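You operate a simulated robot arm through the tools that you are given. There is no shell and no other tool. Be economical: measure what you need, move in short steps, check, and stop when the job is done.

You are at the controls of a simulated two-armed robot. One attempt, no reset.

JOB
Chain too slack: turn the orange tension knob into its green band.
Fine: open the lower guard door, free the lock lever first, lock it again, shut the lower guard door, leave the power off.

Only the result counts: the job must be done as asked and must still hold three seconds after the hand-in. Knocking over, shifting, dropping, spilling or breaking anything else fails it.

ROBOT AND FRAMES
Two 7-joint arms with fingered hands on one trunk, on a base that drives. Base frame: it is fixed to the floor where the robot stands at the start and does not move with it; the origin is under the middle of the robot, x ahead of it, y to its left, z up. Readings come in m, degrees, newtons and seconds.
The left shoulder is at the start at [0.136, 0.182, 0.969], the right one opposite. With the tool pointing down near the work surface each hand reaches from about 0.1 to 0.9 m from the robot's upright axis, wherever it stands, measured 20 degrees to its own side. Places, roughly: lower guard door [0.7, -0.1, 0.7]; tension lock lever [0.8, 0, 0.7]; orange tension knob [0.8, -0.2, 0.7]; elevator power button [0.8, -1.8, 1]; elevator control box [0.8, -1.7, 1.2]. Payload 3.8 kg a hand.
The tool frame of a hand sits at the grasp point between the pads (the TCP): z along the fingers, y along the line on which they close. The tips reach 0.03 m beyond it. The gripper opens to 0.104 m. The gripper's body begins 0.035 m behind the TCP. The gripper is a hand of 4 fingers: y runs from the thumb to the fingers, the wrist lies at [-0.017, -0.104, -0.178] in the tool frame, and closing takes about 1.5 s.
Orientation is told as [roll, pitch, yaw] about the base's x, y, z axes, in that order, counted from this pose: with the fingers straight down and the wrist toward the robot, the tool's x, y and z point along [0, 1, 0], [1, 0, 0] and [0, 0, -1] of the base frame.

CONTROLS
- The arms move only by the tool servo_tool. It takes "left_targets", "right_targets" or both (then of equal length, played together; a hand with none holds still); each is a list of rows, each an object of numbers (a shift or turn left out is 0, a gripper value left out holds the last): "x", "y", "z": the shift along the base's x, y, z in m; "ax", "ay", "az": the turn, a rotation vector about the base's x, y, z in degrees. In form: [{"x": .., "y": .., "z": .., "ax": .., "ay": .., "az": ..}, ...]. A call has 1 to 8 rows; each row shifts and turns the commanded pose from where the row before left it. "left_jaw" and "right_jaw" are, for a hand that has rows, the closure in counts, from 0 (fully open) to 255 (shut), set as the call begins (left out, the last holds). A row lasts 0.2 s, in which the tool goes at most 0.05 m and 8.6 degrees; a call with a longer step from one row to the next is refused whole, and so is a gripper value outside its range. A pose out of reach is approached as far as the arm can. The call stops where the force on the tool passes 90 N (or 10 N more than at its start, if that is more) or the arm is blocked; 0.2 s more then pass. Each finger travels about 0.072 m/s and halts on what it meets, pressing with about 31 N; the grip force reading is that of the motor and also rises with nothing between the fingers. The clock runs only during rows and for 0.2 s after the last one: add rows that do not move to give the fingers time. The reply holds the time, the measured pose of the TCP, the force on the tool along the base axes, the opening and the grip force, in the units named above and with some noise, and new pictures: "views" is both (left out), scene, wrist or none (wrist: the cameras of the hands that moved).
- Cameras (640 x 400 px; columns grow to the right, rows downward): "scene" is now at [0.2466, -0.0114, 1.142]; the picture's right is [-0.18, -0.98, 0.00], its down [-0.57, 0.11, -0.81] and it looks along [0.80, -0.15, -0.58] (base axes); focal length 248 px, centre (320, 200). "left" rides on the left gripper at [-0.066, -0.09, -0.126] in its tool frame; the picture's right is [-0.78, -0.30, 0.56], its down [0.57, -0.70, 0.43] and it looks along [0.27, 0.65, 0.71] (tool axes); focal length 275 px, centre (320, 200). "right" rides on the right gripper at [0.066, -0.09, -0.126] in its tool frame; the picture's right is [-0.78, 0.30, -0.56], its down [-0.57, -0.70, 0.42] and it looks along [-0.26, 0.65, 0.71] (tool axes); focal length 275 px, centre (320, 200). There is no depth. A picture from a camera that has moved, and an enlarged one, comes with that camera's place and axes in the base frame and with its lens.
- move_column(by): slides the trunk up (or, below 0, down) by that many m; the arms and the scene camera ride with it, the base frame stays. It gives what a move gives, with no picture.
- steer(legs): drives the robot by 1 to 6 legs, each [ahead, left, turn to the left] in m, m and degrees, along the robot's own axes; the way and the turn of a leg run together, so that a leg with both is an arc; at most 1.5 m and 180 degrees a leg. The arms and the cameras ride along, it lands a little off, and it stops where it bumps. It gives what a move gives, and a new picture of the scene camera.
- preshape(shape, hand): the hand has 4 fingers and takes this shape, open, in about a second: jaw (thumb against the fingers, like two jaws); tri (thumb and two fingers); tip (a fingertip pinch); poke (one finger out to press); point (the index stretched); flat (the hand flat); cup (the hand cupped); fist (a fist). The gripper value then closes the fingers along that shape, each until it touches; the sizes above hold for jaw. It gives what a move gives, with no picture.
- turn_head(pan, tilt): turns the head with the scene camera to pan (to the left, within 86 degrees either way) and tilt (down, from -29 to 69), counted from straight ahead of the robot. It gives what a move gives, and a new picture of the scene camera.
- enlarge(camera, box): a new picture of the part [left, top, right, bottom] of that camera's present view, enlarged. No time passes.
- hand_in(): hands the job in; it is judged then, once.

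Go step by step. Nothing tells you exact positions but the pictures and the camera data: compare them with the known pose of the tool, close in by small moves and look again before you grip or let go. The budget is 120 turns and 260 pictures, counting those below and the enlarged ones. Unless the task says otherwise, let go and move clear before handing in.

The tools are called after "Emit:" as a command line: name --argument value ..., lists and objects as JSON in quotes. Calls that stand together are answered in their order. servo_tool: Moves the arms, as the interface text tells. Its arguments: {"type":"object","properties":{"left_targets":{"type":"array","items":{"type":"object","properties":{"x":{"type":"number"},"y":{"type":"number"},"z":{"type":"number"},"ax":{"type":"number"},"ay":{"type":"number"},"az":{"type":"number"}}}},"left_jaw":{"type":"number"},"right_targets":{"type":"array","items":{"type":"object","properties":{"x":{"type":"number"},"y":{"type":"number"},"z":{"type":"number"},"ax":{"type":"number"},"ay":{"type":"number"},"az":{"type":"number"}}}},"right_jaw":{"type":"number"},"views":{"type":"string","enum":["both","scene","wrist","none"]}},"required":[]} The other tools are called the same way: move_column (by) slides the trunk up or down; preshape (shape, hand) gives the hand a shape; steer (legs) drives the base; turn_head (pan, tilt) turns the head that bears the scene camera; enlarge (camera, box) takes an enlarged picture of a part of a camera's view; hand_in () hands the job in.

At the start:

```text
time_s: 0.0
left_ee_pos: [0.5866, 0.1088, 0.9371]
left_tool_rot: [0.0, 0.2, 0.0]
left_ft_force: [0.1, 0.0, 0.5]
left_opening: 0.1035
left_finger_force: 0.1
left_shape: jaw
right_ee_pos: [0.4512, -0.3886, 0.9043]
right_tool_rot: [0.0, 0.0, 0.1]
right_ft_force: [0.0, 0.6, -0.1]
right_opening: 0.1036
right_finger_force: 0.1
right_shape: jaw
trunk travel left (down, up): [-0.125, 0.631]
robot x, y, heading: [-0.0012, -0.0032, -0.0]
head pan, tilt: [-10.6, 35.6]
```

scene: 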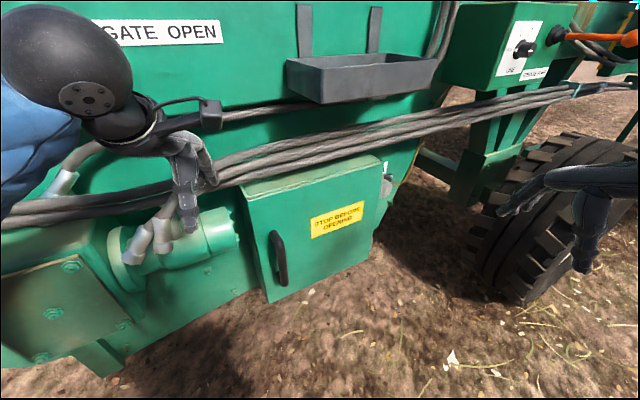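
right: 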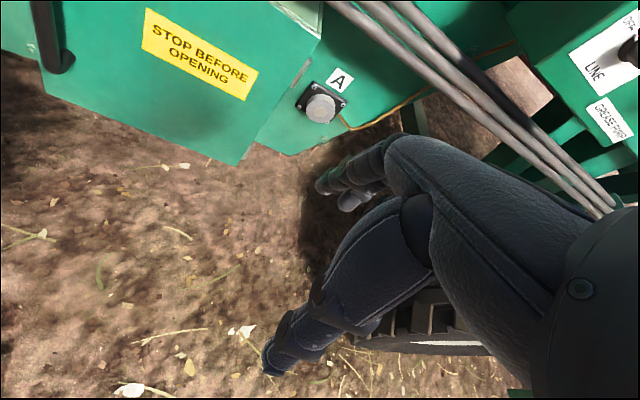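
left: 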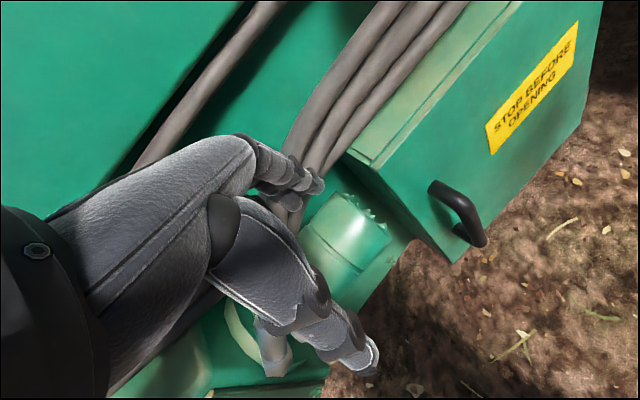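

I see the green guard box with its yellow label and a black handle on its left. First I look at the power controls far to the right and take a closer look at the door.

Emit:
enlarge --camera "scene" --box '[220, 140, 420, 310]'

Emit:
turn_head --pan -65 --tilt 5

```text
2.35 times, centred on (320, 225) of scene
camera zoom: at [0.2466, -0.0114, 1.142], right [-0.18, -0.98, 0.0], down [-0.57, 0.11, -0.81], along [0.8, -0.15, -0.58], focal length 584 px, centre (320, 141)
```

zoom: 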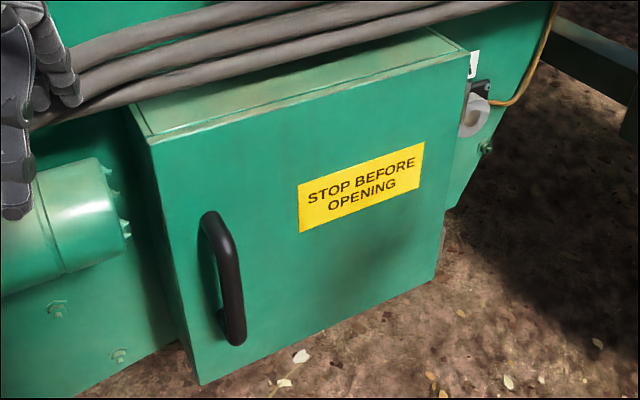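

```text
time_s: 1.2
left_ee_pos: [0.5861, 0.1086, 0.9374]
left_tool_rot: [0.0, 0.2, 0.0]
left_ft_force: [-0.8, 0.3, -0.4]
left_opening: 0.1036
left_finger_force: 0.1
left_shape: jaw
right_ee_pos: [0.4512, -0.3882, 0.9042]
right_tool_rot: [0.1, 0.0, 0.0]
right_ft_force: [1.2, 0.5, -0.1]
right_opening: 0.1037
right_finger_force: 0.0
right_shape: jaw
trunk travel left (down, up): [-0.125, 0.631]
robot x, y, heading: [-0.0028, -0.0015, -0.1]
head pan, tilt: [-65.0, 5.0]
camera scene: at [0.1992, -0.0784, 1.1911], right [-0.91, -0.42, 0.0], down [-0.04, 0.08, -1.0], along [0.42, -0.9, -0.09], focal length 248 px, centre (320, 200)
```

scene: 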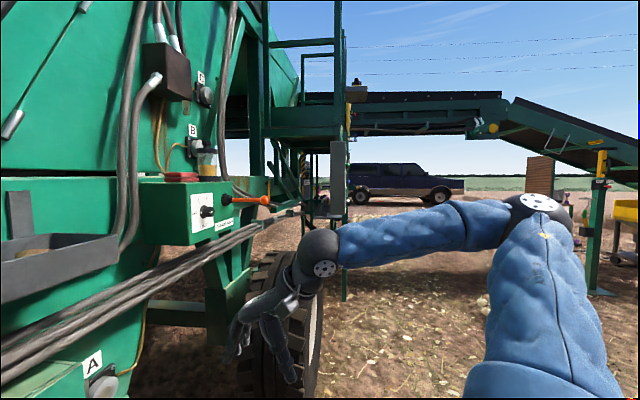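

The grey elevator control box stands at column 338. I enlarge it to read the power state.

Emit:
enlarge --camera "scene" --box '[290, 130, 390, 230]'

Emit:
turn_head --pan -8 --tilt 48

```text
4.00 times, centred on (340, 180) of scene
camera zoom: at [0.1992, -0.0784, 1.1911], right [-0.91, -0.42, 0.0], down [-0.04, 0.08, -1.0], along [0.42, -0.9, -0.09], focal length 992 px, centre (240, 280)
```

zoom: 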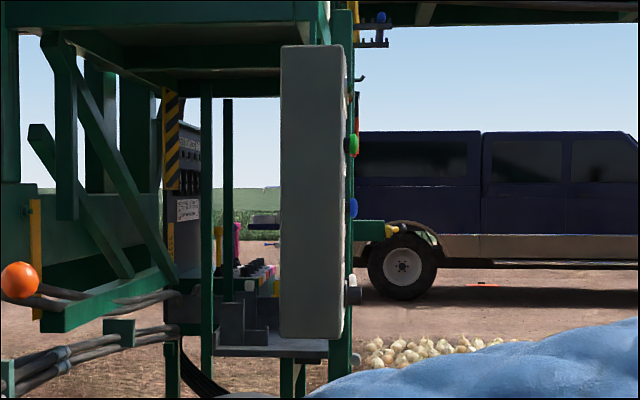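

```text
time_s: 2.5
left_ee_pos: [0.5858, 0.1085, 0.9389]
left_tool_rot: [0.0, 0.0, 0.0]
left_ft_force: [-0.6, -0.1, 0.1]
left_opening: 0.1038
left_finger_force: 0.0
left_shape: jaw
right_ee_pos: [0.4517, -0.3884, 0.9038]
right_tool_rot: [0.0, 0.0, 0.0]
right_ft_force: [-0.5, -0.2, 0.6]
right_opening: 0.1035
right_finger_force: 0.1
right_shape: jaw
trunk travel left (down, up): [-0.125, 0.631]
robot x, y, heading: [0.0017, 0.0015, 0.1]
head pan, tilt: [-8.0, 48.0]
camera scene: at [0.2384, -0.0062, 1.124], right [-0.14, -0.99, 0.0], down [-0.74, 0.1, -0.67], along [0.66, -0.09, -0.74], focal length 248 px, centre (320, 200)
```

scene: 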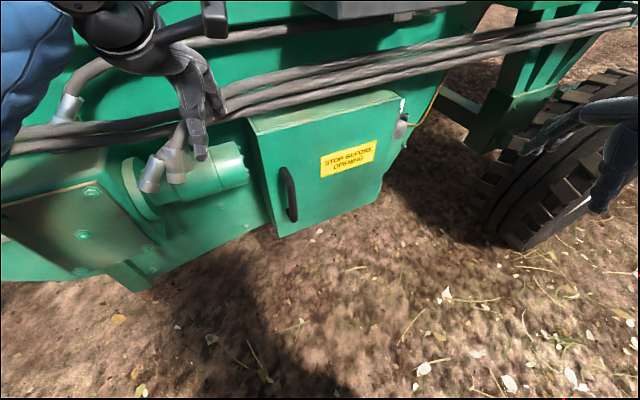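

The front of the control box is hidden from here. I back off a little and sidestep right to see whether the power is truly off before opening.

Emit:
steer --legs '[[-0.3, 0, 0], [0, -0.6, 0]]'

Emit:
turn_head --pan -48 --tilt 5

Emit:
enlarge --camera "scene" --box '[250, 130, 410, 230]'

```text
time_s: 4.3
left_ee_pos: [0.4187, 0.1758, 0.9373]
left_tool_rot: [0.0, 0.1, 4.6]
left_ft_force: [0.4, -0.2, -1.1]
left_opening: 0.1041
left_finger_force: 0.2
left_shape: jaw
right_ee_pos: [0.3241, -0.3303, 0.9038]
right_tool_rot: [0.1, 0.1, 4.5]
right_ft_force: [-1.0, -0.6, -0.1]
right_opening: 0.1037
right_finger_force: 0.0
right_shape: jaw
trunk travel left (down, up): [-0.125, 0.631]
robot x, y, heading: [-0.1579, 0.024, 4.5]
head pan, tilt: [-8.0, 48.0]
stopped in leg 1: the robot was blocked; the commanded pose is now the measured one
camera scene: at [0.082, 0.0344, 1.1238], right [-0.06, -1.0, 0.0], down [-0.74, 0.05, -0.67], along [0.67, -0.04, -0.74], focal length 248 px, centre (320, 200)
```

scene: 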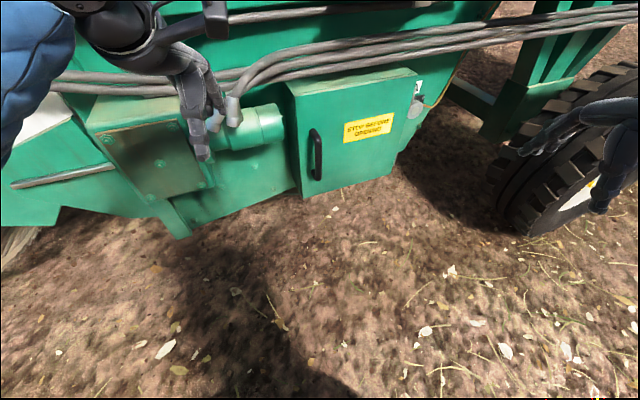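

```text
time_s: 5.4
left_ee_pos: [0.4198, 0.1755, 0.937]
left_tool_rot: [-0.1, 0.1, 4.5]
left_ft_force: [0.3, 0.7, 0.7]
left_opening: 0.1039
left_finger_force: 0.1
left_shape: jaw
right_ee_pos: [0.3247, -0.3307, 0.9047]
right_tool_rot: [0.1, 0.1, 4.5]
right_ft_force: [0.6, 1.0, 0.2]
right_opening: 0.1036
right_finger_force: 0.0
right_shape: jaw
trunk travel left (down, up): [-0.125, 0.631]
robot x, y, heading: [-0.1546, 0.0226, 4.6]
head pan, tilt: [-48.0, 5.0]
camera scene: at [0.0696, -0.0235, 1.1911], right [-0.69, -0.73, 0.0], down [-0.06, 0.06, -1.0], along [0.72, -0.69, -0.09], focal length 248 px, centre (320, 200)
```

scene: 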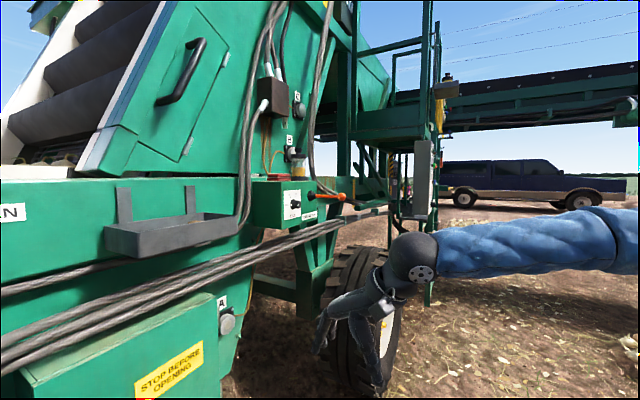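

```text
4.00 times, centred on (330, 180) of scene
camera zoom: at [0.0696, -0.0235, 1.1911], right [-0.69, -0.73, 0.0], down [-0.06, 0.06, -1.0], along [0.72, -0.69, -0.09], focal length 992 px, centre (280, 280)
```

zoom: 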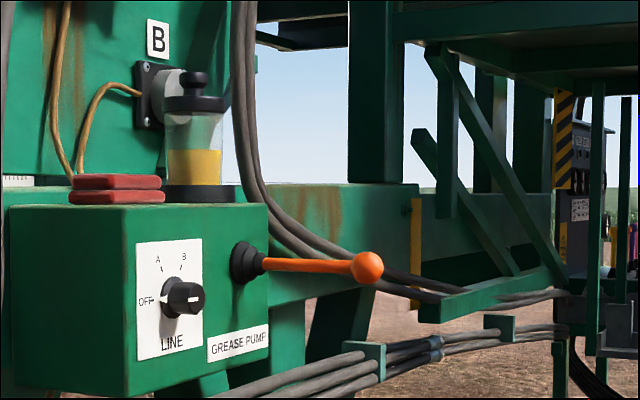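

Something behind blocked the base, so I won't back further. I zoom on the control box from here.

Emit:
enlarge --camera "scene" --box '[390, 125, 460, 225]'

Emit:
turn_head --pan -86 --tilt 30

```text
4.00 times, centred on (425, 175) of scene
camera zoom: at [0.0696, -0.0235, 1.1911], right [-0.69, -0.73, 0.0], down [-0.06, 0.06, -1.0], along [0.72, -0.69, -0.09], focal length 992 px, centre (-100, 300)
```

zoom: 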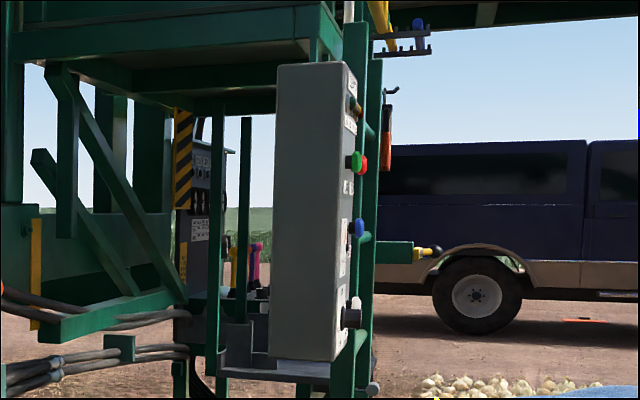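

```text
time_s: 6.4
left_ee_pos: [0.4187, 0.1748, 0.9391]
left_tool_rot: [0.1, 0.1, 4.5]
left_ft_force: [0.4, -0.6, 0.6]
left_opening: 0.1041
left_finger_force: 0.1
left_shape: jaw
right_ee_pos: [0.3241, -0.3304, 0.9057]
right_tool_rot: [0.2, 0.0, 4.5]
right_ft_force: [-0.5, -0.2, 0.9]
right_opening: 0.1039
right_finger_force: 0.0
right_shape: jaw
trunk travel left (down, up): [-0.125, 0.631]
robot x, y, heading: [-0.1586, 0.0203, 4.7]
head pan, tilt: [-85.9, 30.0]
camera scene: at [0.0164, -0.0498, 1.1508], right [-0.99, -0.15, 0.0], down [-0.08, 0.49, -0.87], along [0.13, -0.86, -0.5], focal length 248 px, centre (320, 200)
```

scene: 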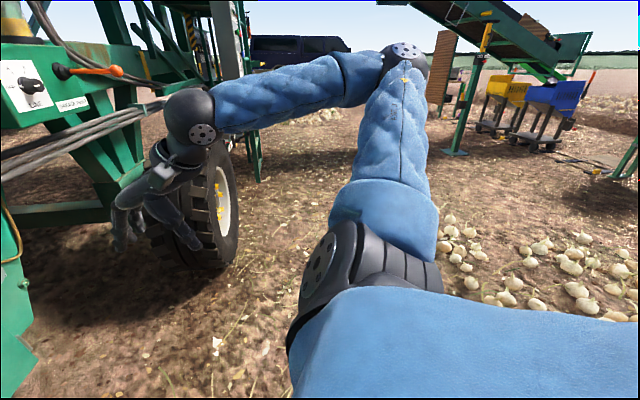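

The control box front is seen too obliquely. The ground to the right is clear, so I sidestep 0.55 m, straightening the heading as I go.

Emit:
steer --legs '[[0.06, 0, -4.5], [0, -0.55, 0]]'

Emit:
turn_head --pan -45 --tilt 5

```text
time_s: 8.9
left_ee_pos: [0.5091, -0.1356, 0.9382]
left_tool_rot: [0.1, 0.1, -4.5]
left_ft_force: [0.9, 0.4, 0.7]
left_opening: 0.1038
left_finger_force: 0.1
left_shape: jaw
right_ee_pos: [0.3358, -0.6205, 0.904]
right_tool_rot: [0.0, 0.0, -4.4]
right_ft_force: [0.4, -0.1, -0.2]
right_opening: 0.1037
right_finger_force: 0.0
right_shape: jaw
trunk travel left (down, up): [-0.125, 0.631]
robot x, y, heading: [-0.0835, -0.1987, -4.1]
head pan, tilt: [-85.9, 30.0]
stopped in leg 2: the robot was blocked; the commanded pose is now the measured one
camera scene: at [0.0741, -0.2961, 1.1509], right [-1.0, 0.01, 0.0], down [0.0, 0.5, -0.87], along [0.0, -0.87, -0.5], focal length 248 px, centre (320, 200)
```

scene: 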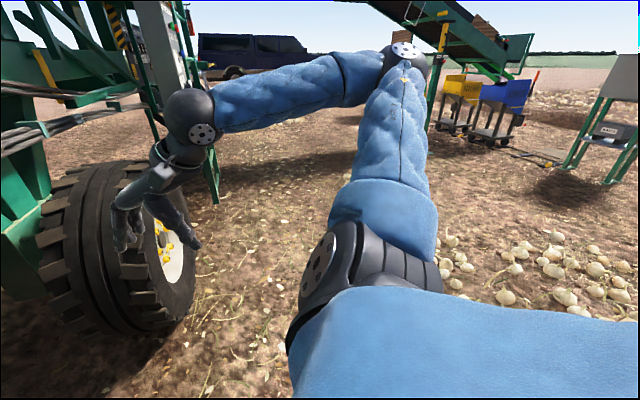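

```text
time_s: 10.0
left_ee_pos: [0.5072, -0.1366, 0.9367]
left_tool_rot: [0.0, 0.2, -4.4]
left_ft_force: [-0.7, 1.2, -0.2]
left_opening: 0.1041
left_finger_force: 0.0
left_shape: jaw
right_ee_pos: [0.3359, -0.6227, 0.9032]
right_tool_rot: [0.1, 0.1, -4.3]
right_ft_force: [0.0, 0.2, -0.7]
right_opening: 0.1039
right_finger_force: 0.1
right_shape: jaw
trunk travel left (down, up): [-0.125, 0.631]
robot x, y, heading: [-0.0841, -0.1959, -4.4]
head pan, tilt: [-45.0, 5.0]
camera scene: at [0.1345, -0.2762, 1.1911], right [-0.76, -0.65, 0.0], down [-0.06, 0.07, -1.0], along [0.65, -0.76, -0.09], focal length 248 px, centre (320, 200)
```

scene: 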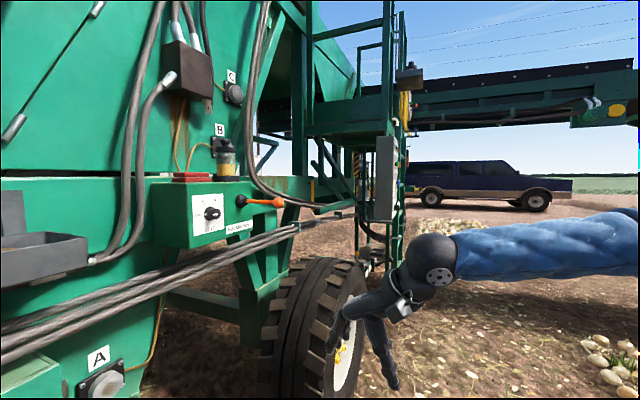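

Again blocked, apparently by something at the right rear. I look there, and zoom on the control box.

Emit:
enlarge --camera "scene" --box '[350, 120, 430, 230]'

Emit:
turn_head --pan -86 --tilt 65

```text
3.64 times, centred on (390, 175) of scene
camera zoom: at [0.1345, -0.2762, 1.1911], right [-0.76, -0.65, 0.0], down [-0.06, 0.07, -1.0], along [0.65, -0.76, -0.09], focal length 902 px, centre (66, 291)
```

zoom: 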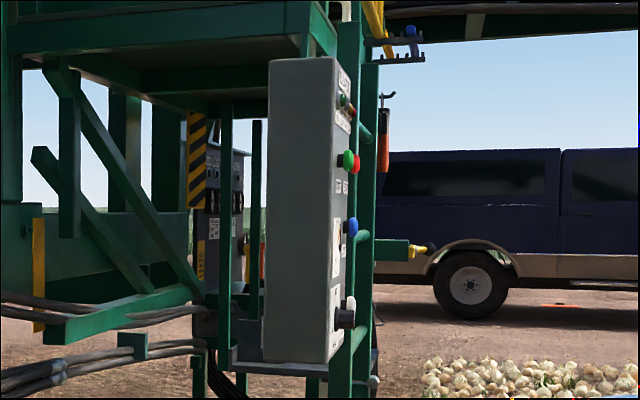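

```text
time_s: 11.3
left_ee_pos: [0.5074, -0.1354, 0.9382]
left_tool_rot: [0.0, 0.2, -4.5]
left_ft_force: [0.5, 0.7, 1.1]
left_opening: 0.1041
left_finger_force: 0.0
left_shape: jaw
right_ee_pos: [0.3351, -0.6207, 0.9037]
right_tool_rot: [0.0, 0.1, -4.4]
right_ft_force: [0.2, 0.5, -0.6]
right_opening: 0.1041
right_finger_force: 0.1
right_shape: jaw
trunk travel left (down, up): [-0.125, 0.631]
robot x, y, heading: [-0.0842, -0.1972, -4.5]
head pan, tilt: [-85.9, 65.0]
camera scene: at [0.0744, -0.2673, 1.1032], right [-1.0, 0.0, 0.0], down [0.0, 0.91, -0.42], along [0.0, -0.42, -0.91], focal length 248 px, centre (320, 200)
```

scene: 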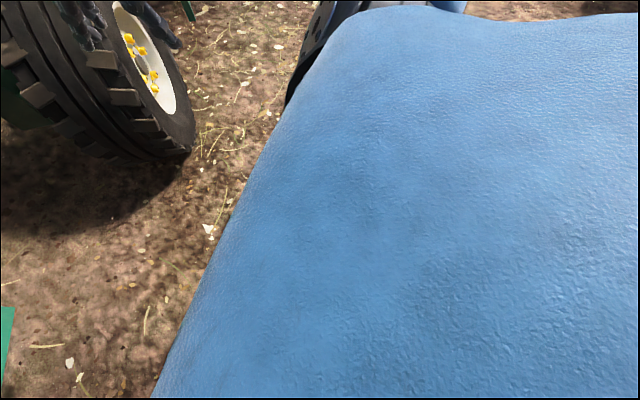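

I can't see the rear. Rather than drive more, I use the right wrist camera: swing the right hand out to the right, turned to look at the control box front.

Emit:
servo_tool --right_targets '[{"y": -0.05, "z": 0.03, "az": -8}, {"y": -0.05, "z": 0.02, "az": -8}, {"y": -0.05, "z": 0.0, "az": -8}, {"y": -0.05, "az": -8}, {"ax": -7.3, "ay": -4.4}, {"ax": -7.3, "ay": -4.4}, {"ax": -7.3, "ay": -4.4}, {"ax": -7.3, "ay": -4.4}]' --views "wrist"

```text
refused: row 1 steps farther than a row can; nothing moved
```

Emit:
servo_tool --right_targets '[{"y": -0.04, "z": 0.02, "az": -8}, {"y": -0.04, "z": 0.02, "az": -8}, {"y": -0.045, "z": 0.0, "az": -8}, {"y": -0.045, "az": -8}, {"ax": -7.3, "ay": -4.4}, {"ax": -7.3, "ay": -4.4}, {"ax": -7.3, "ay": -4.4}, {"ax": -7.3, "ay": -4.4}]' --views "wrist"

```text
time_s: 13.1
left_ee_pos: [0.5072, -0.1367, 0.9386]
left_tool_rot: [0.0, 0.1, -4.4]
left_ft_force: [-0.5, 0.2, 0.3]
left_opening: 0.1039
left_finger_force: 0.1
left_shape: jaw
right_ee_pos: [0.3361, -0.7905, 0.9438]
right_tool_rot: [-14.4, -31.1, -32.3]
right_ft_force: [0.8, 0.4, -0.6]
right_opening: 0.104
right_finger_force: 0.0
right_shape: jaw
trunk travel left (down, up): [-0.125, 0.631]
robot x, y, heading: [-0.086, -0.1966, -3.9]
head pan, tilt: [-85.9, 65.0]
camera right: at [0.2758, -0.641, 0.9877], right [-0.43, -0.45, 0.78], down [-0.74, -0.31, -0.59], along [0.51, -0.84, -0.2], focal length 275 px, centre (320, 200)
```

right: 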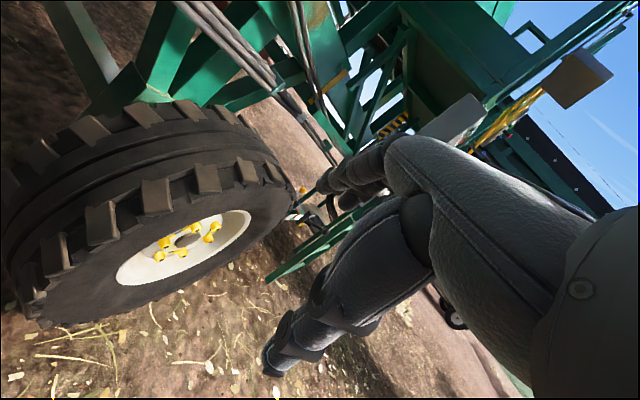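

The fingers hide the box; a bit more upward turn and moving further right should bring it out.

Emit:
servo_tool --right_targets '[{"y": -0.04, "ax": -7.3, "ay": -4.4}, {"y": -0.04, "ax": -7.3, "ay": -4.4}, {"y": -0.04, "ax": -7.3, "ay": -4.4}, {"y": -0.04}, {"y": -0.04}]' --views "wrist"

```text
time_s: 14.3
left_ee_pos: [0.5067, -0.1365, 0.9374]
left_tool_rot: [0.1, 0.1, -4.3]
left_ft_force: [-0.6, 0.2, -0.5]
left_opening: 0.104
left_finger_force: 0.0
left_shape: jaw
right_ee_pos: [0.338, -0.9933, 0.9439]
right_tool_rot: [-33.0, -52.7, -19.6]
right_ft_force: [0.3, 0.1, 0.4]
right_opening: 0.104
right_finger_force: 0.1
right_shape: jaw
trunk travel left (down, up): [-0.125, 0.631]
robot x, y, heading: [-0.084, -0.1986, -4.1]
head pan, tilt: [-85.9, 65.0]
camera right: at [0.2754, -0.8402, 0.9148], right [-0.61, -0.15, 0.77], down [-0.61, -0.54, -0.58], along [0.51, -0.83, 0.24], focal length 275 px, centre (320, 200)
```

right: 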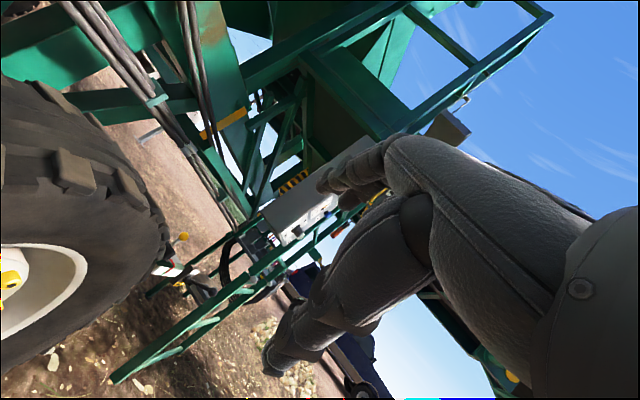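

Emit:
enlarge --camera "right" --box '[240, 160, 360, 280]'

```text
3.33 times, centred on (300, 220) of right
camera zoom: at [0.2754, -0.8402, 0.9148], right [-0.61, -0.15, 0.77], down [-0.61, -0.54, -0.58], along [0.51, -0.83, 0.24], focal length 918 px, centre (387, 133)
```

zoom: 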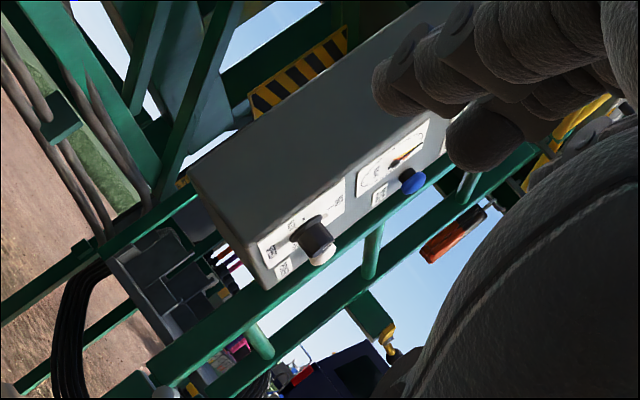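

Emit:
enlarge --camera "right" --box '[280, 185, 340, 245]'

```text
6.67 times, centred on (310, 215) of right
camera zoom: at [0.2754, -0.8402, 0.9148], right [-0.61, -0.15, 0.77], down [-0.61, -0.54, -0.58], along [0.51, -0.83, 0.24], focal length 1835 px, centre (387, 100)
```

zoom: 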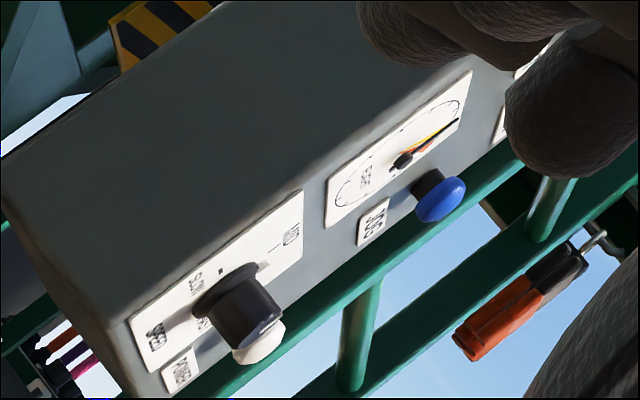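

The power button (white, below the speed knob) shows no lamp. I check whether the elevator belt moves by comparing two moments.

Emit:
turn_head --pan -45 --tilt 0

Emit:
enlarge --camera "scene" --box '[420, 40, 640, 150]'

Emit:
servo_tool --right_targets '[{"y": 0.04}]' --views "none"

Emit:
enlarge --camera "scene" --box '[420, 40, 640, 150]'

```text
time_s: 15.6
left_ee_pos: [0.507, -0.1363, 0.938]
left_tool_rot: [-0.1, 0.2, -4.4]
left_ft_force: [-0.2, -0.4, 0.4]
left_opening: 0.104
left_finger_force: 0.0
left_shape: jaw
right_ee_pos: [0.3368, -0.9935, 0.9432]
right_tool_rot: [-33.1, -52.7, -19.7]
right_ft_force: [-0.2, -0.6, 0.0]
right_opening: 0.1039
right_finger_force: 0.1
right_shape: jaw
trunk travel left (down, up): [-0.125, 0.631]
robot x, y, heading: [-0.0855, -0.1993, -4.3]
head pan, tilt: [-45.0, 0.0]
camera scene: at [0.1333, -0.2749, 1.199], right [-0.76, -0.65, 0.0], down [0.0, 0.0, -1.0], along [0.65, -0.76, 0.0], focal length 248 px, centre (320, 200)
```

scene: 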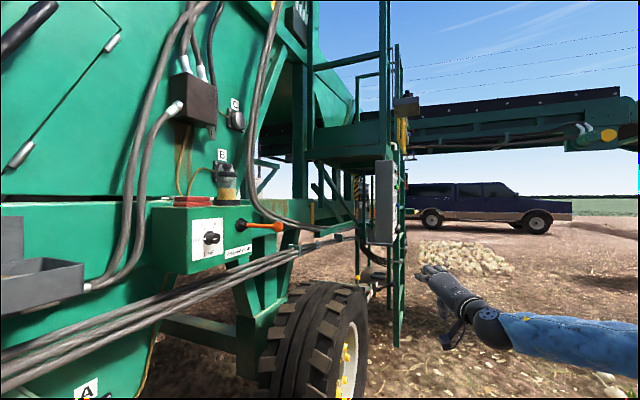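

```text
2.91 times, centred on (530, 95) of scene
camera zoom: at [0.1333, -0.2749, 1.199], right [-0.76, -0.65, 0.0], down [0.0, 0.0, -1.0], along [0.65, -0.76, 0.0], focal length 721 px, centre (-291, 506)
```

zoom: 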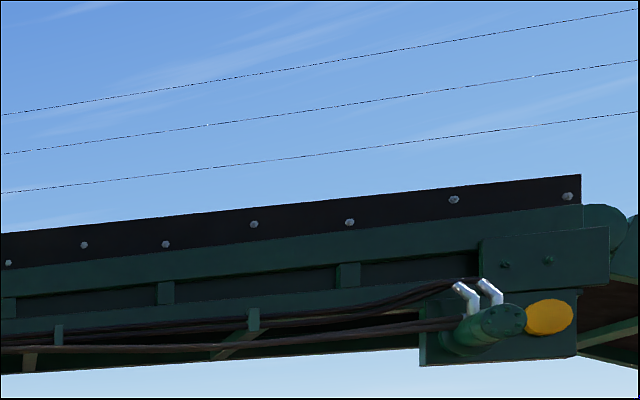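

```text
time_s: 16.0
left_ee_pos: [0.5077, -0.1353, 0.9371]
left_tool_rot: [0.0, 0.1, -4.4]
left_ft_force: [-0.8, -1.3, -0.1]
left_opening: 0.1039
left_finger_force: 0.1
left_shape: jaw
right_ee_pos: [0.3356, -0.9515, 0.9448]
right_tool_rot: [-33.2, -52.8, -19.5]
right_ft_force: [-0.4, -0.3, 0.5]
right_opening: 0.1041
right_finger_force: 0.1
right_shape: jaw
trunk travel left (down, up): [-0.125, 0.631]
robot x, y, heading: [-0.0854, -0.1987, -4.3]
head pan, tilt: [-45.0, 0.0]
```

```text
2.91 times, centred on (530, 95) of scene
camera zoom: at [0.1332, -0.2746, 1.1992], right [-0.76, -0.65, 0.0], down [0.0, 0.0, -1.0], along [0.65, -0.76, 0.0], focal length 721 px, centre (-291, 506)
```

zoom: 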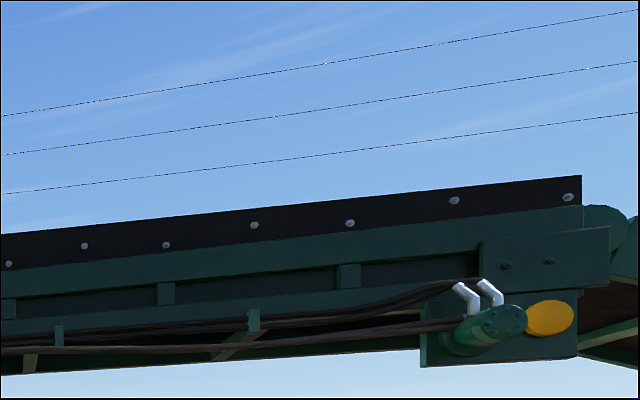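

Nothing is running, so I take the power to be off and leave it alone. I bring the right arm back to its rest, then place the base and look at the door.

Emit:
servo_tool --right_targets '[{"y": 0.04, "ax": 7.3, "ay": 4.4}, {"y": 0.04, "ax": 7.3, "ay": 4.4}, {"y": 0.04, "ax": 7.3, "ay": 4.4}, {"y": 0.04, "ax": 7.3, "ay": 4.4}, {"ax": 7.3, "ay": 4.4}, {"ax": 7.3, "ay": 4.4}, {"ax": 7.3, "ay": 4.4}]' --views "none"

Emit:
servo_tool --right_targets '[{"y": 0.04, "az": 8}, {"y": 0.04, "az": 8}, {"y": 0.04, "az": 8}, {"y": 0.04, "az": 8}]' --views "none"

Emit:
steer --legs '[[0.05, 0.06, 0], [0, 0, 4.3]]'

Emit:
turn_head --pan 5 --tilt 40

```text
time_s: 17.6
left_ee_pos: [0.5086, -0.1368, 0.9367]
left_tool_rot: [-0.1, 0.1, -4.4]
left_ft_force: [-0.3, 0.0, 0.4]
left_opening: 0.1037
left_finger_force: 0.1
left_shape: jaw
right_ee_pos: [0.3346, -0.7907, 0.9444]
right_tool_rot: [0.1, 0.3, -36.4]
right_ft_force: [-0.2, 0.1, -0.2]
right_opening: 0.1037
right_finger_force: 0.0
right_shape: jaw
trunk travel left (down, up): [-0.125, 0.631]
robot x, y, heading: [-0.0886, -0.2025, -4.4]
head pan, tilt: [-45.0, 0.0]
```

```text
time_s: 18.6
left_ee_pos: [0.508, -0.1368, 0.9386]
left_tool_rot: [0.0, 0.2, -4.3]
left_ft_force: [-0.2, -0.2, 0.7]
left_opening: 0.1042
left_finger_force: 0.1
left_shape: jaw
right_ee_pos: [0.3359, -0.6315, 0.9442]
right_tool_rot: [0.1, 0.1, -4.3]
right_ft_force: [0.5, 0.4, -0.1]
right_opening: 0.104
right_finger_force: 0.1
right_shape: jaw
trunk travel left (down, up): [-0.125, 0.631]
robot x, y, heading: [-0.0851, -0.2023, -4.3]
head pan, tilt: [-45.0, 0.0]
```

```text
time_s: 20.1
left_ee_pos: [0.5547, -0.0349, 0.9381]
left_tool_rot: [0.0, 0.1, -0.1]
left_ft_force: [-0.3, 0.3, -0.3]
left_opening: 0.1039
left_finger_force: 0.0
left_shape: jaw
right_ee_pos: [0.4221, -0.5405, 0.9449]
right_tool_rot: [0.1, 0.2, 0.1]
right_ft_force: [-0.2, 0.4, 0.2]
right_opening: 0.1037
right_finger_force: 0.0
right_shape: jaw
trunk travel left (down, up): [-0.125, 0.631]
robot x, y, heading: [-0.0304, -0.1431, -0.0]
head pan, tilt: [-45.0, 0.0]
camera scene: at [0.1933, -0.2015, 1.1991], right [-0.71, -0.71, 0.0], down [0.0, 0.0, -1.0], along [0.71, -0.71, 0.0], focal length 248 px, centre (320, 200)
```

scene: 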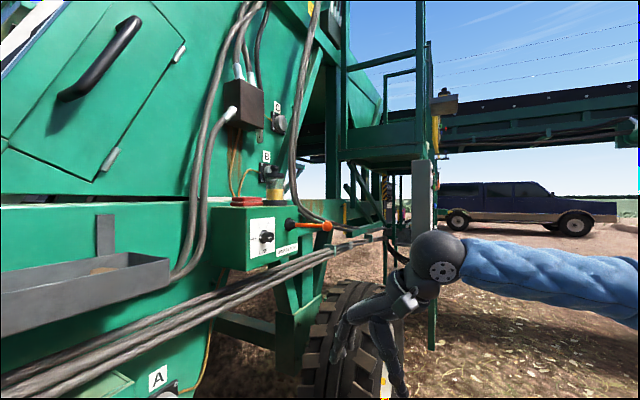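

```text
time_s: 21.3
left_ee_pos: [0.556, -0.035, 0.9375]
left_tool_rot: [0.0, 0.1, -0.1]
left_ft_force: [-0.2, 0.5, 0.6]
left_opening: 0.1039
left_finger_force: 0.0
left_shape: jaw
right_ee_pos: [0.4224, -0.5419, 0.9439]
right_tool_rot: [0.1, 0.1, 0.0]
right_ft_force: [0.2, -0.3, 0.5]
right_opening: 0.1038
right_finger_force: 0.0
right_shape: jaw
trunk travel left (down, up): [-0.125, 0.631]
robot x, y, heading: [-0.0318, -0.1442, -0.0]
head pan, tilt: [5.0, 40.0]
camera scene: at [0.2143, -0.1307, 1.1355], right [0.09, -1.0, 0.0], down [-0.64, -0.06, -0.77], along [0.76, 0.07, -0.64], focal length 248 px, centre (320, 200)
```

scene: 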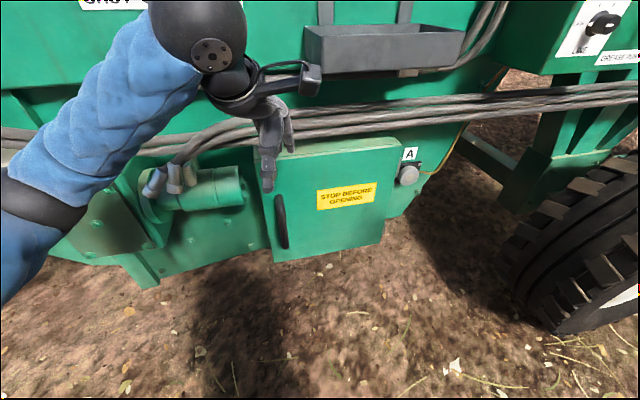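

The door face is turned: left edge near x 0.65, right edge near 0.80, handle near (0.63, 0.01, 0.68). I park the right hand aside and turn the left hand so its jaws close across the vertical handle.

Emit:
servo_tool --left_targets '[{"x": -0.02, "az": -8.3}, {"x": -0.02, "az": -8.3}, {"x": -0.02, "az": -8.3}, {"x": -0.02, "az": -8.3}, {"x": -0.02, "az": -8.3}, {"az": -8.3}, {"az": -8.3}, {"az": -8.3}]' --right_targets '[{"x": -0.02, "y": -0.02}, {"x": -0.02, "y": -0.02}, {"x": -0.02, "y": -0.02}, {"x": -0.02, "y": -0.02}, {"x": -0.02, "y": -0.02}, {"x": -0.02, "y": -0.02}, {}, {}]' --views "none"

Emit:
servo_tool --left_targets '[{"z": -0.02, "ax": 3.45, "ay": -7.65}, {"z": -0.02, "ax": 3.45, "ay": -7.65}, {"z": -0.02, "ax": 3.45, "ay": -7.65}, {"z": -0.02, "ax": 3.45, "ay": -7.65}, {"z": -0.02, "ax": 3.45, "ay": -7.65}, {"z": -0.02, "ax": 3.45, "ay": -7.65}, {"z": -0.02, "ax": 3.45, "ay": -7.65}]'

```text
time_s: 23.1
left_ee_pos: [0.4556, -0.0357, 0.938]
left_tool_rot: [0.0, 0.1, -66.7]
left_ft_force: [-0.1, 0.6, -0.1]
left_opening: 0.1037
left_finger_force: 0.2
left_shape: jaw
right_ee_pos: [0.3023, -0.6615, 0.9442]
right_tool_rot: [0.1, 0.0, 0.0]
right_ft_force: [0.5, -0.6, 0.2]
right_opening: 0.1041
right_finger_force: 0.1
right_shape: jaw
trunk travel left (down, up): [-0.125, 0.631]
robot x, y, heading: [-0.0344, -0.1439, -0.1]
head pan, tilt: [5.0, 40.0]
```

```text
time_s: 24.7
left_ee_pos: [0.4871, -0.0508, 0.7959]
left_tool_rot: [58.8, 0.7, -66.1]
left_ft_force: [-0.8, -0.6, 0.4]
left_opening: 0.1038
left_finger_force: 0.1
left_shape: jaw
left hand out of reach, approached as far as the arm can: row 5, 6, 7
right_ee_pos: [0.3019, -0.6601, 0.9428]
right_tool_rot: [0.1, 0.1, -0.1]
right_ft_force: [-0.5, 0.1, 0.9]
right_opening: 0.104
right_finger_force: 0.1
right_shape: jaw
trunk travel left (down, up): [-0.125, 0.631]
robot x, y, heading: [-0.0322, -0.1442, -0.2]
head pan, tilt: [5.0, 40.0]
camera scene: at [0.2142, -0.1305, 1.1354], right [0.09, -1.0, 0.0], down [-0.64, -0.06, -0.77], along [0.76, 0.07, -0.64], focal length 248 px, centre (320, 200)
camera left: at [0.3216, -0.0247, 0.8057], right [-0.06, 0.31, -0.95], down [0.32, 0.91, 0.28], along [0.95, -0.29, -0.15], focal length 275 px, centre (320, 200)
```

scene: 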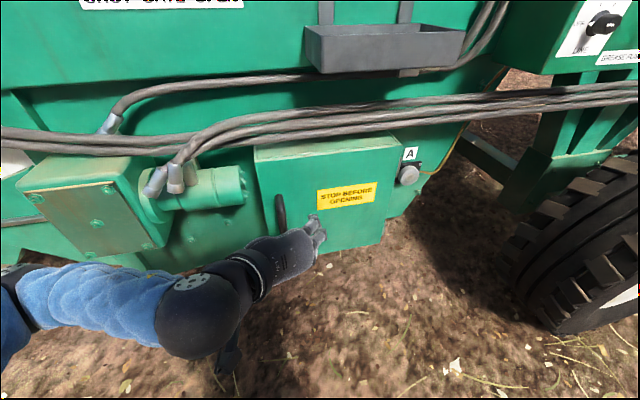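
left: 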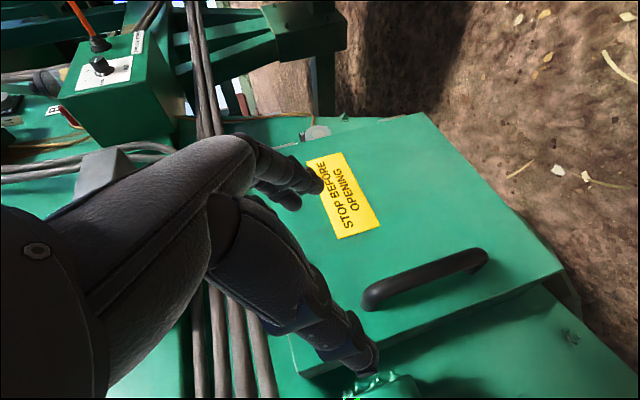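

The left camera sees the handle well: a vertical bar at about (0.64, 0.006), z 0.60–0.74. I move the left hand to a pre-grasp spot 0.1 m short of it along the finger direction.

Emit:
servo_tool --left_targets '[{"x": 0.035, "z": -0.022}, {"x": 0.035, "z": -0.022}, {"x": 0.035, "y": 0.005, "z": -0.022}, {}]'

```text
time_s: 25.7
left_ee_pos: [0.5922, -0.045, 0.7309]
left_tool_rot: [58.8, 0.8, -66.0]
left_ft_force: [-0.8, 0.1, 0.6]
left_opening: 0.1038
left_finger_force: 0.1
left_shape: jaw
right_ee_pos: [0.3029, -0.6615, 0.9433]
right_tool_rot: [0.1, 0.1, 0.1]
right_ft_force: [-0.2, -1.3, 0.1]
right_opening: 0.1038
right_finger_force: 0.0
right_shape: jaw
trunk travel left (down, up): [-0.125, 0.631]
robot x, y, heading: [-0.0301, -0.1435, -0.1]
head pan, tilt: [5.0, 40.0]
camera scene: at [0.2142, -0.1306, 1.1355], right [0.09, -1.0, 0.0], down [-0.64, -0.06, -0.77], along [0.76, 0.07, -0.64], focal length 248 px, centre (320, 200)
camera left: at [0.4266, -0.0201, 0.7403], right [-0.06, 0.31, -0.95], down [0.32, 0.91, 0.28], along [0.95, -0.29, -0.15], focal length 275 px, centre (320, 200)
```

scene: 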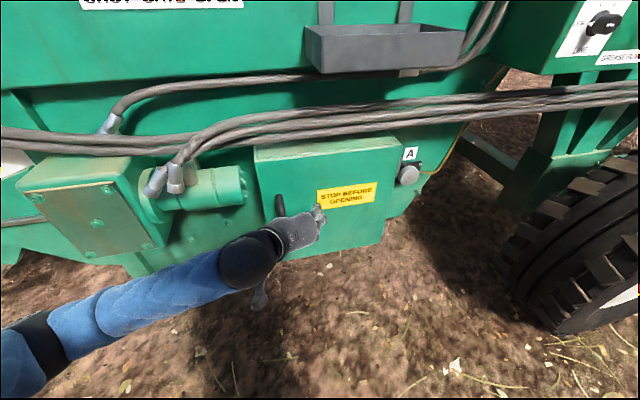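
left: 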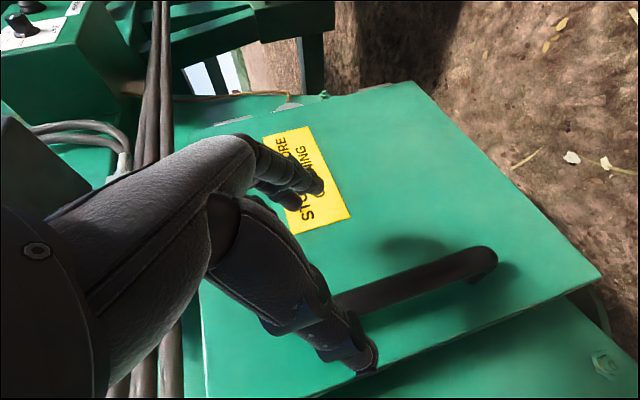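

The handle lies about 0.065 m ahead along the fingers and 0.016 m to the thumb side. I shift left, then advance most of the way.

Emit:
servo_tool --left_targets '[{"x": -0.006, "y": 0.015}, {"x": 0.021, "y": 0.01, "z": -0.014}, {"x": 0.021, "y": 0.01, "z": -0.014}, {}]'

```text
time_s: 26.7
left_ee_pos: [0.6258, -0.0098, 0.702]
left_tool_rot: [58.7, 0.7, -66.0]
left_ft_force: [-0.1, 0.3, 0.2]
left_opening: 0.104
left_finger_force: 0.0
left_shape: jaw
right_ee_pos: [0.3018, -0.6616, 0.9432]
right_tool_rot: [0.1, 0.1, 0.0]
right_ft_force: [0.0, 0.6, 0.2]
right_opening: 0.1038
right_finger_force: 0.0
right_shape: jaw
trunk travel left (down, up): [-0.125, 0.631]
robot x, y, heading: [-0.0294, -0.1438, 0.1]
head pan, tilt: [5.0, 40.0]
camera scene: at [0.2142, -0.1306, 1.1354], right [0.09, -1.0, 0.0], down [-0.64, -0.06, -0.77], along [0.76, 0.07, -0.64], focal length 248 px, centre (320, 200)
camera left: at [0.4621, 0.0153, 0.712], right [-0.06, 0.31, -0.95], down [0.32, 0.91, 0.28], along [0.95, -0.29, -0.15], focal length 275 px, centre (320, 200)
```

scene: 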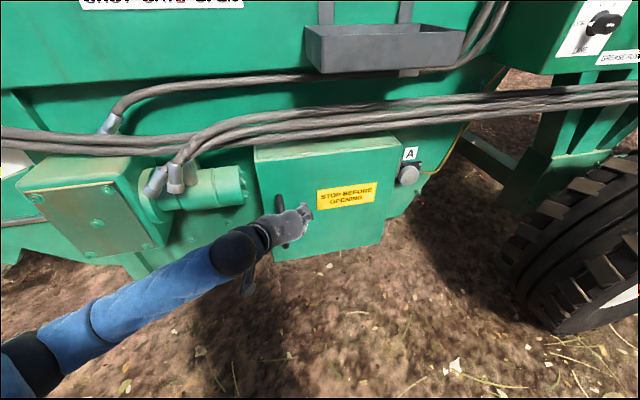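
left: 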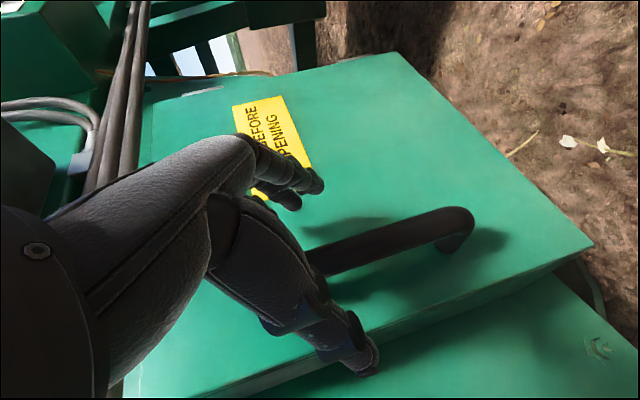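

The handle passes right through the jaws. I advance 1 cm, drop 2 cm towards its middle, and close.

Emit:
servo_tool --left_targets '[{"x": 0.008, "y": 0.01, "z": -0.02}, {"x": 0.004, "z": -0.003}, {}]' --views "none"

Emit:
servo_tool --left_targets '[{}, {}, {}, {}, {}, {}, {}, {}]' --left_jaw 255

```text
time_s: 27.5
left_ee_pos: [0.6398, 0.0013, 0.6794]
left_tool_rot: [58.7, 0.7, -66.0]
left_ft_force: [-0.1, -0.3, 0.8]
left_opening: 0.1039
left_finger_force: 0.0
left_shape: jaw
right_ee_pos: [0.3024, -0.6613, 0.9437]
right_tool_rot: [0.0, 0.1, 0.0]
right_ft_force: [-0.4, -0.5, -0.7]
right_opening: 0.1037
right_finger_force: 0.0
right_shape: jaw
trunk travel left (down, up): [-0.125, 0.631]
robot x, y, heading: [-0.0324, -0.1434, 0.0]
head pan, tilt: [5.0, 40.0]
```

```text
time_s: 29.3
left_ee_pos: [0.6388, 0.0021, 0.6804]
left_tool_rot: [58.7, 0.6, -66.0]
left_ft_force: [-0.3, 4.0, -1.0]
left_opening: 0.0155
left_finger_force: 30.6
left_shape: jaw
right_ee_pos: [0.3027, -0.6611, 0.9431]
right_tool_rot: [0.1, 0.1, 0.0]
right_ft_force: [-0.3, 0.0, -0.2]
right_opening: 0.1039
right_finger_force: 0.1
right_shape: jaw
trunk travel left (down, up): [-0.125, 0.631]
robot x, y, heading: [-0.0299, -0.1408, -0.0]
head pan, tilt: [5.0, 40.0]
camera scene: at [0.2142, -0.1303, 1.1354], right [0.09, -1.0, 0.0], down [-0.64, -0.06, -0.77], along [0.76, 0.07, -0.64], focal length 248 px, centre (320, 200)
camera left: at [0.4745, 0.0256, 0.6887], right [-0.06, 0.31, -0.95], down [0.32, 0.91, 0.28], along [0.95, -0.29, -0.15], focal length 275 px, centre (320, 200)
```

scene: 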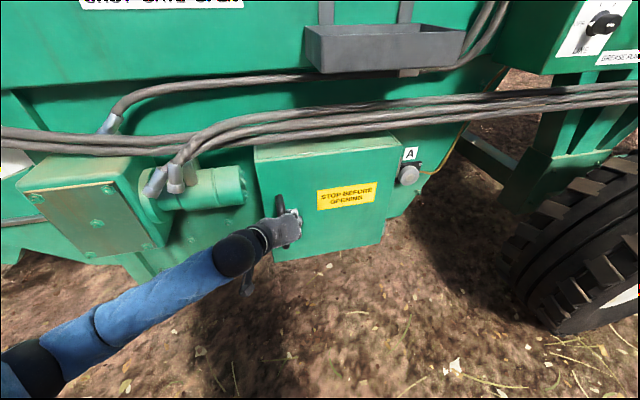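
left: 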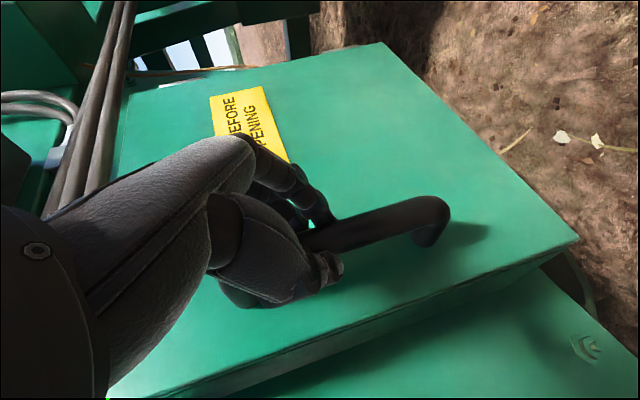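

The handle is gripped. I pull gently along the door's outward normal and watch the force.

Emit:
servo_tool --left_targets '[{"x": -0.015, "y": -0.008}, {"x": -0.015, "y": -0.008}, {"x": -0.015, "y": -0.009}, {}]'

```text
time_s: 30.3
left_ee_pos: [0.595, -0.0248, 0.6801]
left_tool_rot: [58.7, 0.6, -66.0]
left_ft_force: [-0.7, 1.3, -0.4]
left_opening: 0.0164
left_finger_force: 30.5
left_shape: jaw
right_ee_pos: [0.3022, -0.6614, 0.9445]
right_tool_rot: [0.1, 0.1, 0.0]
right_ft_force: [-0.4, 0.2, 0.1]
right_opening: 0.1041
right_finger_force: 0.0
right_shape: jaw
trunk travel left (down, up): [-0.125, 0.631]
robot x, y, heading: [-0.0307, -0.1387, -0.3]
head pan, tilt: [5.0, 40.0]
camera scene: at [0.2143, -0.1305, 1.1354], right [0.09, -1.0, 0.0], down [-0.64, -0.06, -0.77], along [0.76, 0.07, -0.64], focal length 248 px, centre (320, 200)
camera left: at [0.4293, -0.0001, 0.6891], right [-0.06, 0.31, -0.95], down [0.32, 0.91, 0.28], along [0.95, -0.29, -0.15], focal length 275 px, centre (320, 200)
```

scene: 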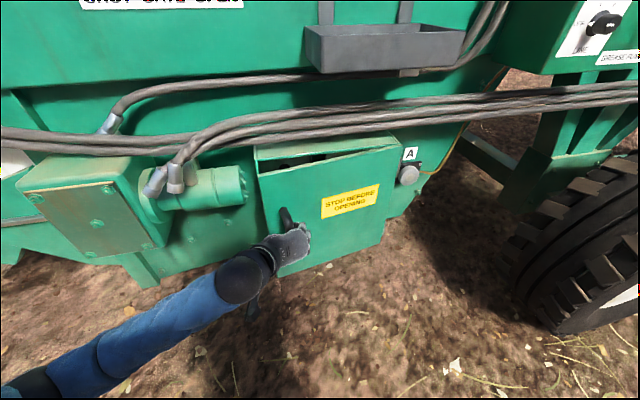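
left: 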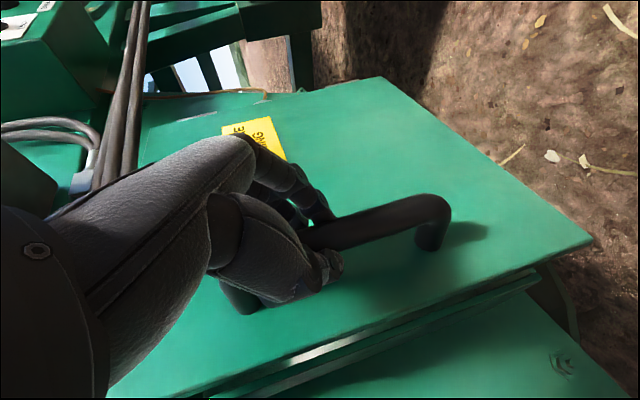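

The door opens freely. I continue along its arc about the hinge near (0.77, -0.28), turning the hand a little along.

Emit:
servo_tool --left_targets '[{"x": -0.022, "y": -0.016, "az": 3}, {"x": -0.02, "y": -0.018, "az": 3}, {"x": -0.019, "y": -0.02, "az": 3}, {"x": -0.016, "y": -0.021, "az": 3}, {}]'

```text
time_s: 31.5
left_ee_pos: [0.5168, -0.1008, 0.6806]
left_tool_rot: [58.8, 0.6, -54.0]
left_ft_force: [7.6, -4.5, 4.0]
left_opening: 0.018
left_finger_force: 31.3
left_shape: jaw
right_ee_pos: [0.3024, -0.6615, 0.9433]
right_tool_rot: [0.1, 0.2, 0.0]
right_ft_force: [-0.5, -0.2, -0.1]
right_opening: 0.104
right_finger_force: 0.0
right_shape: jaw
trunk travel left (down, up): [-0.125, 0.631]
robot x, y, heading: [-0.0294, -0.1455, -0.0]
head pan, tilt: [5.0, 40.0]
camera scene: at [0.2145, -0.1311, 1.1354], right [0.09, -1.0, 0.0], down [-0.64, -0.06, -0.77], along [0.76, 0.07, -0.64], focal length 248 px, centre (320, 200)
camera left: at [0.3509, -0.1113, 0.6891], right [-0.12, 0.29, -0.95], down [0.12, 0.95, 0.28], along [0.99, -0.08, -0.15], focal length 275 px, centre (320, 200)
```

scene: 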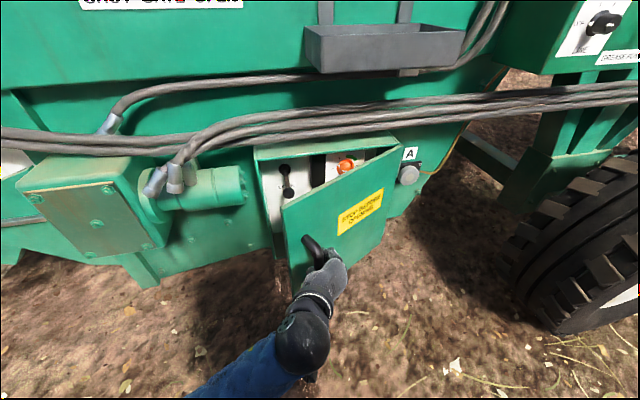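
left: 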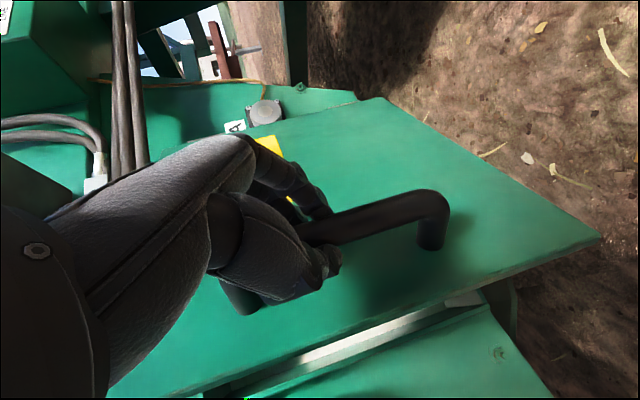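

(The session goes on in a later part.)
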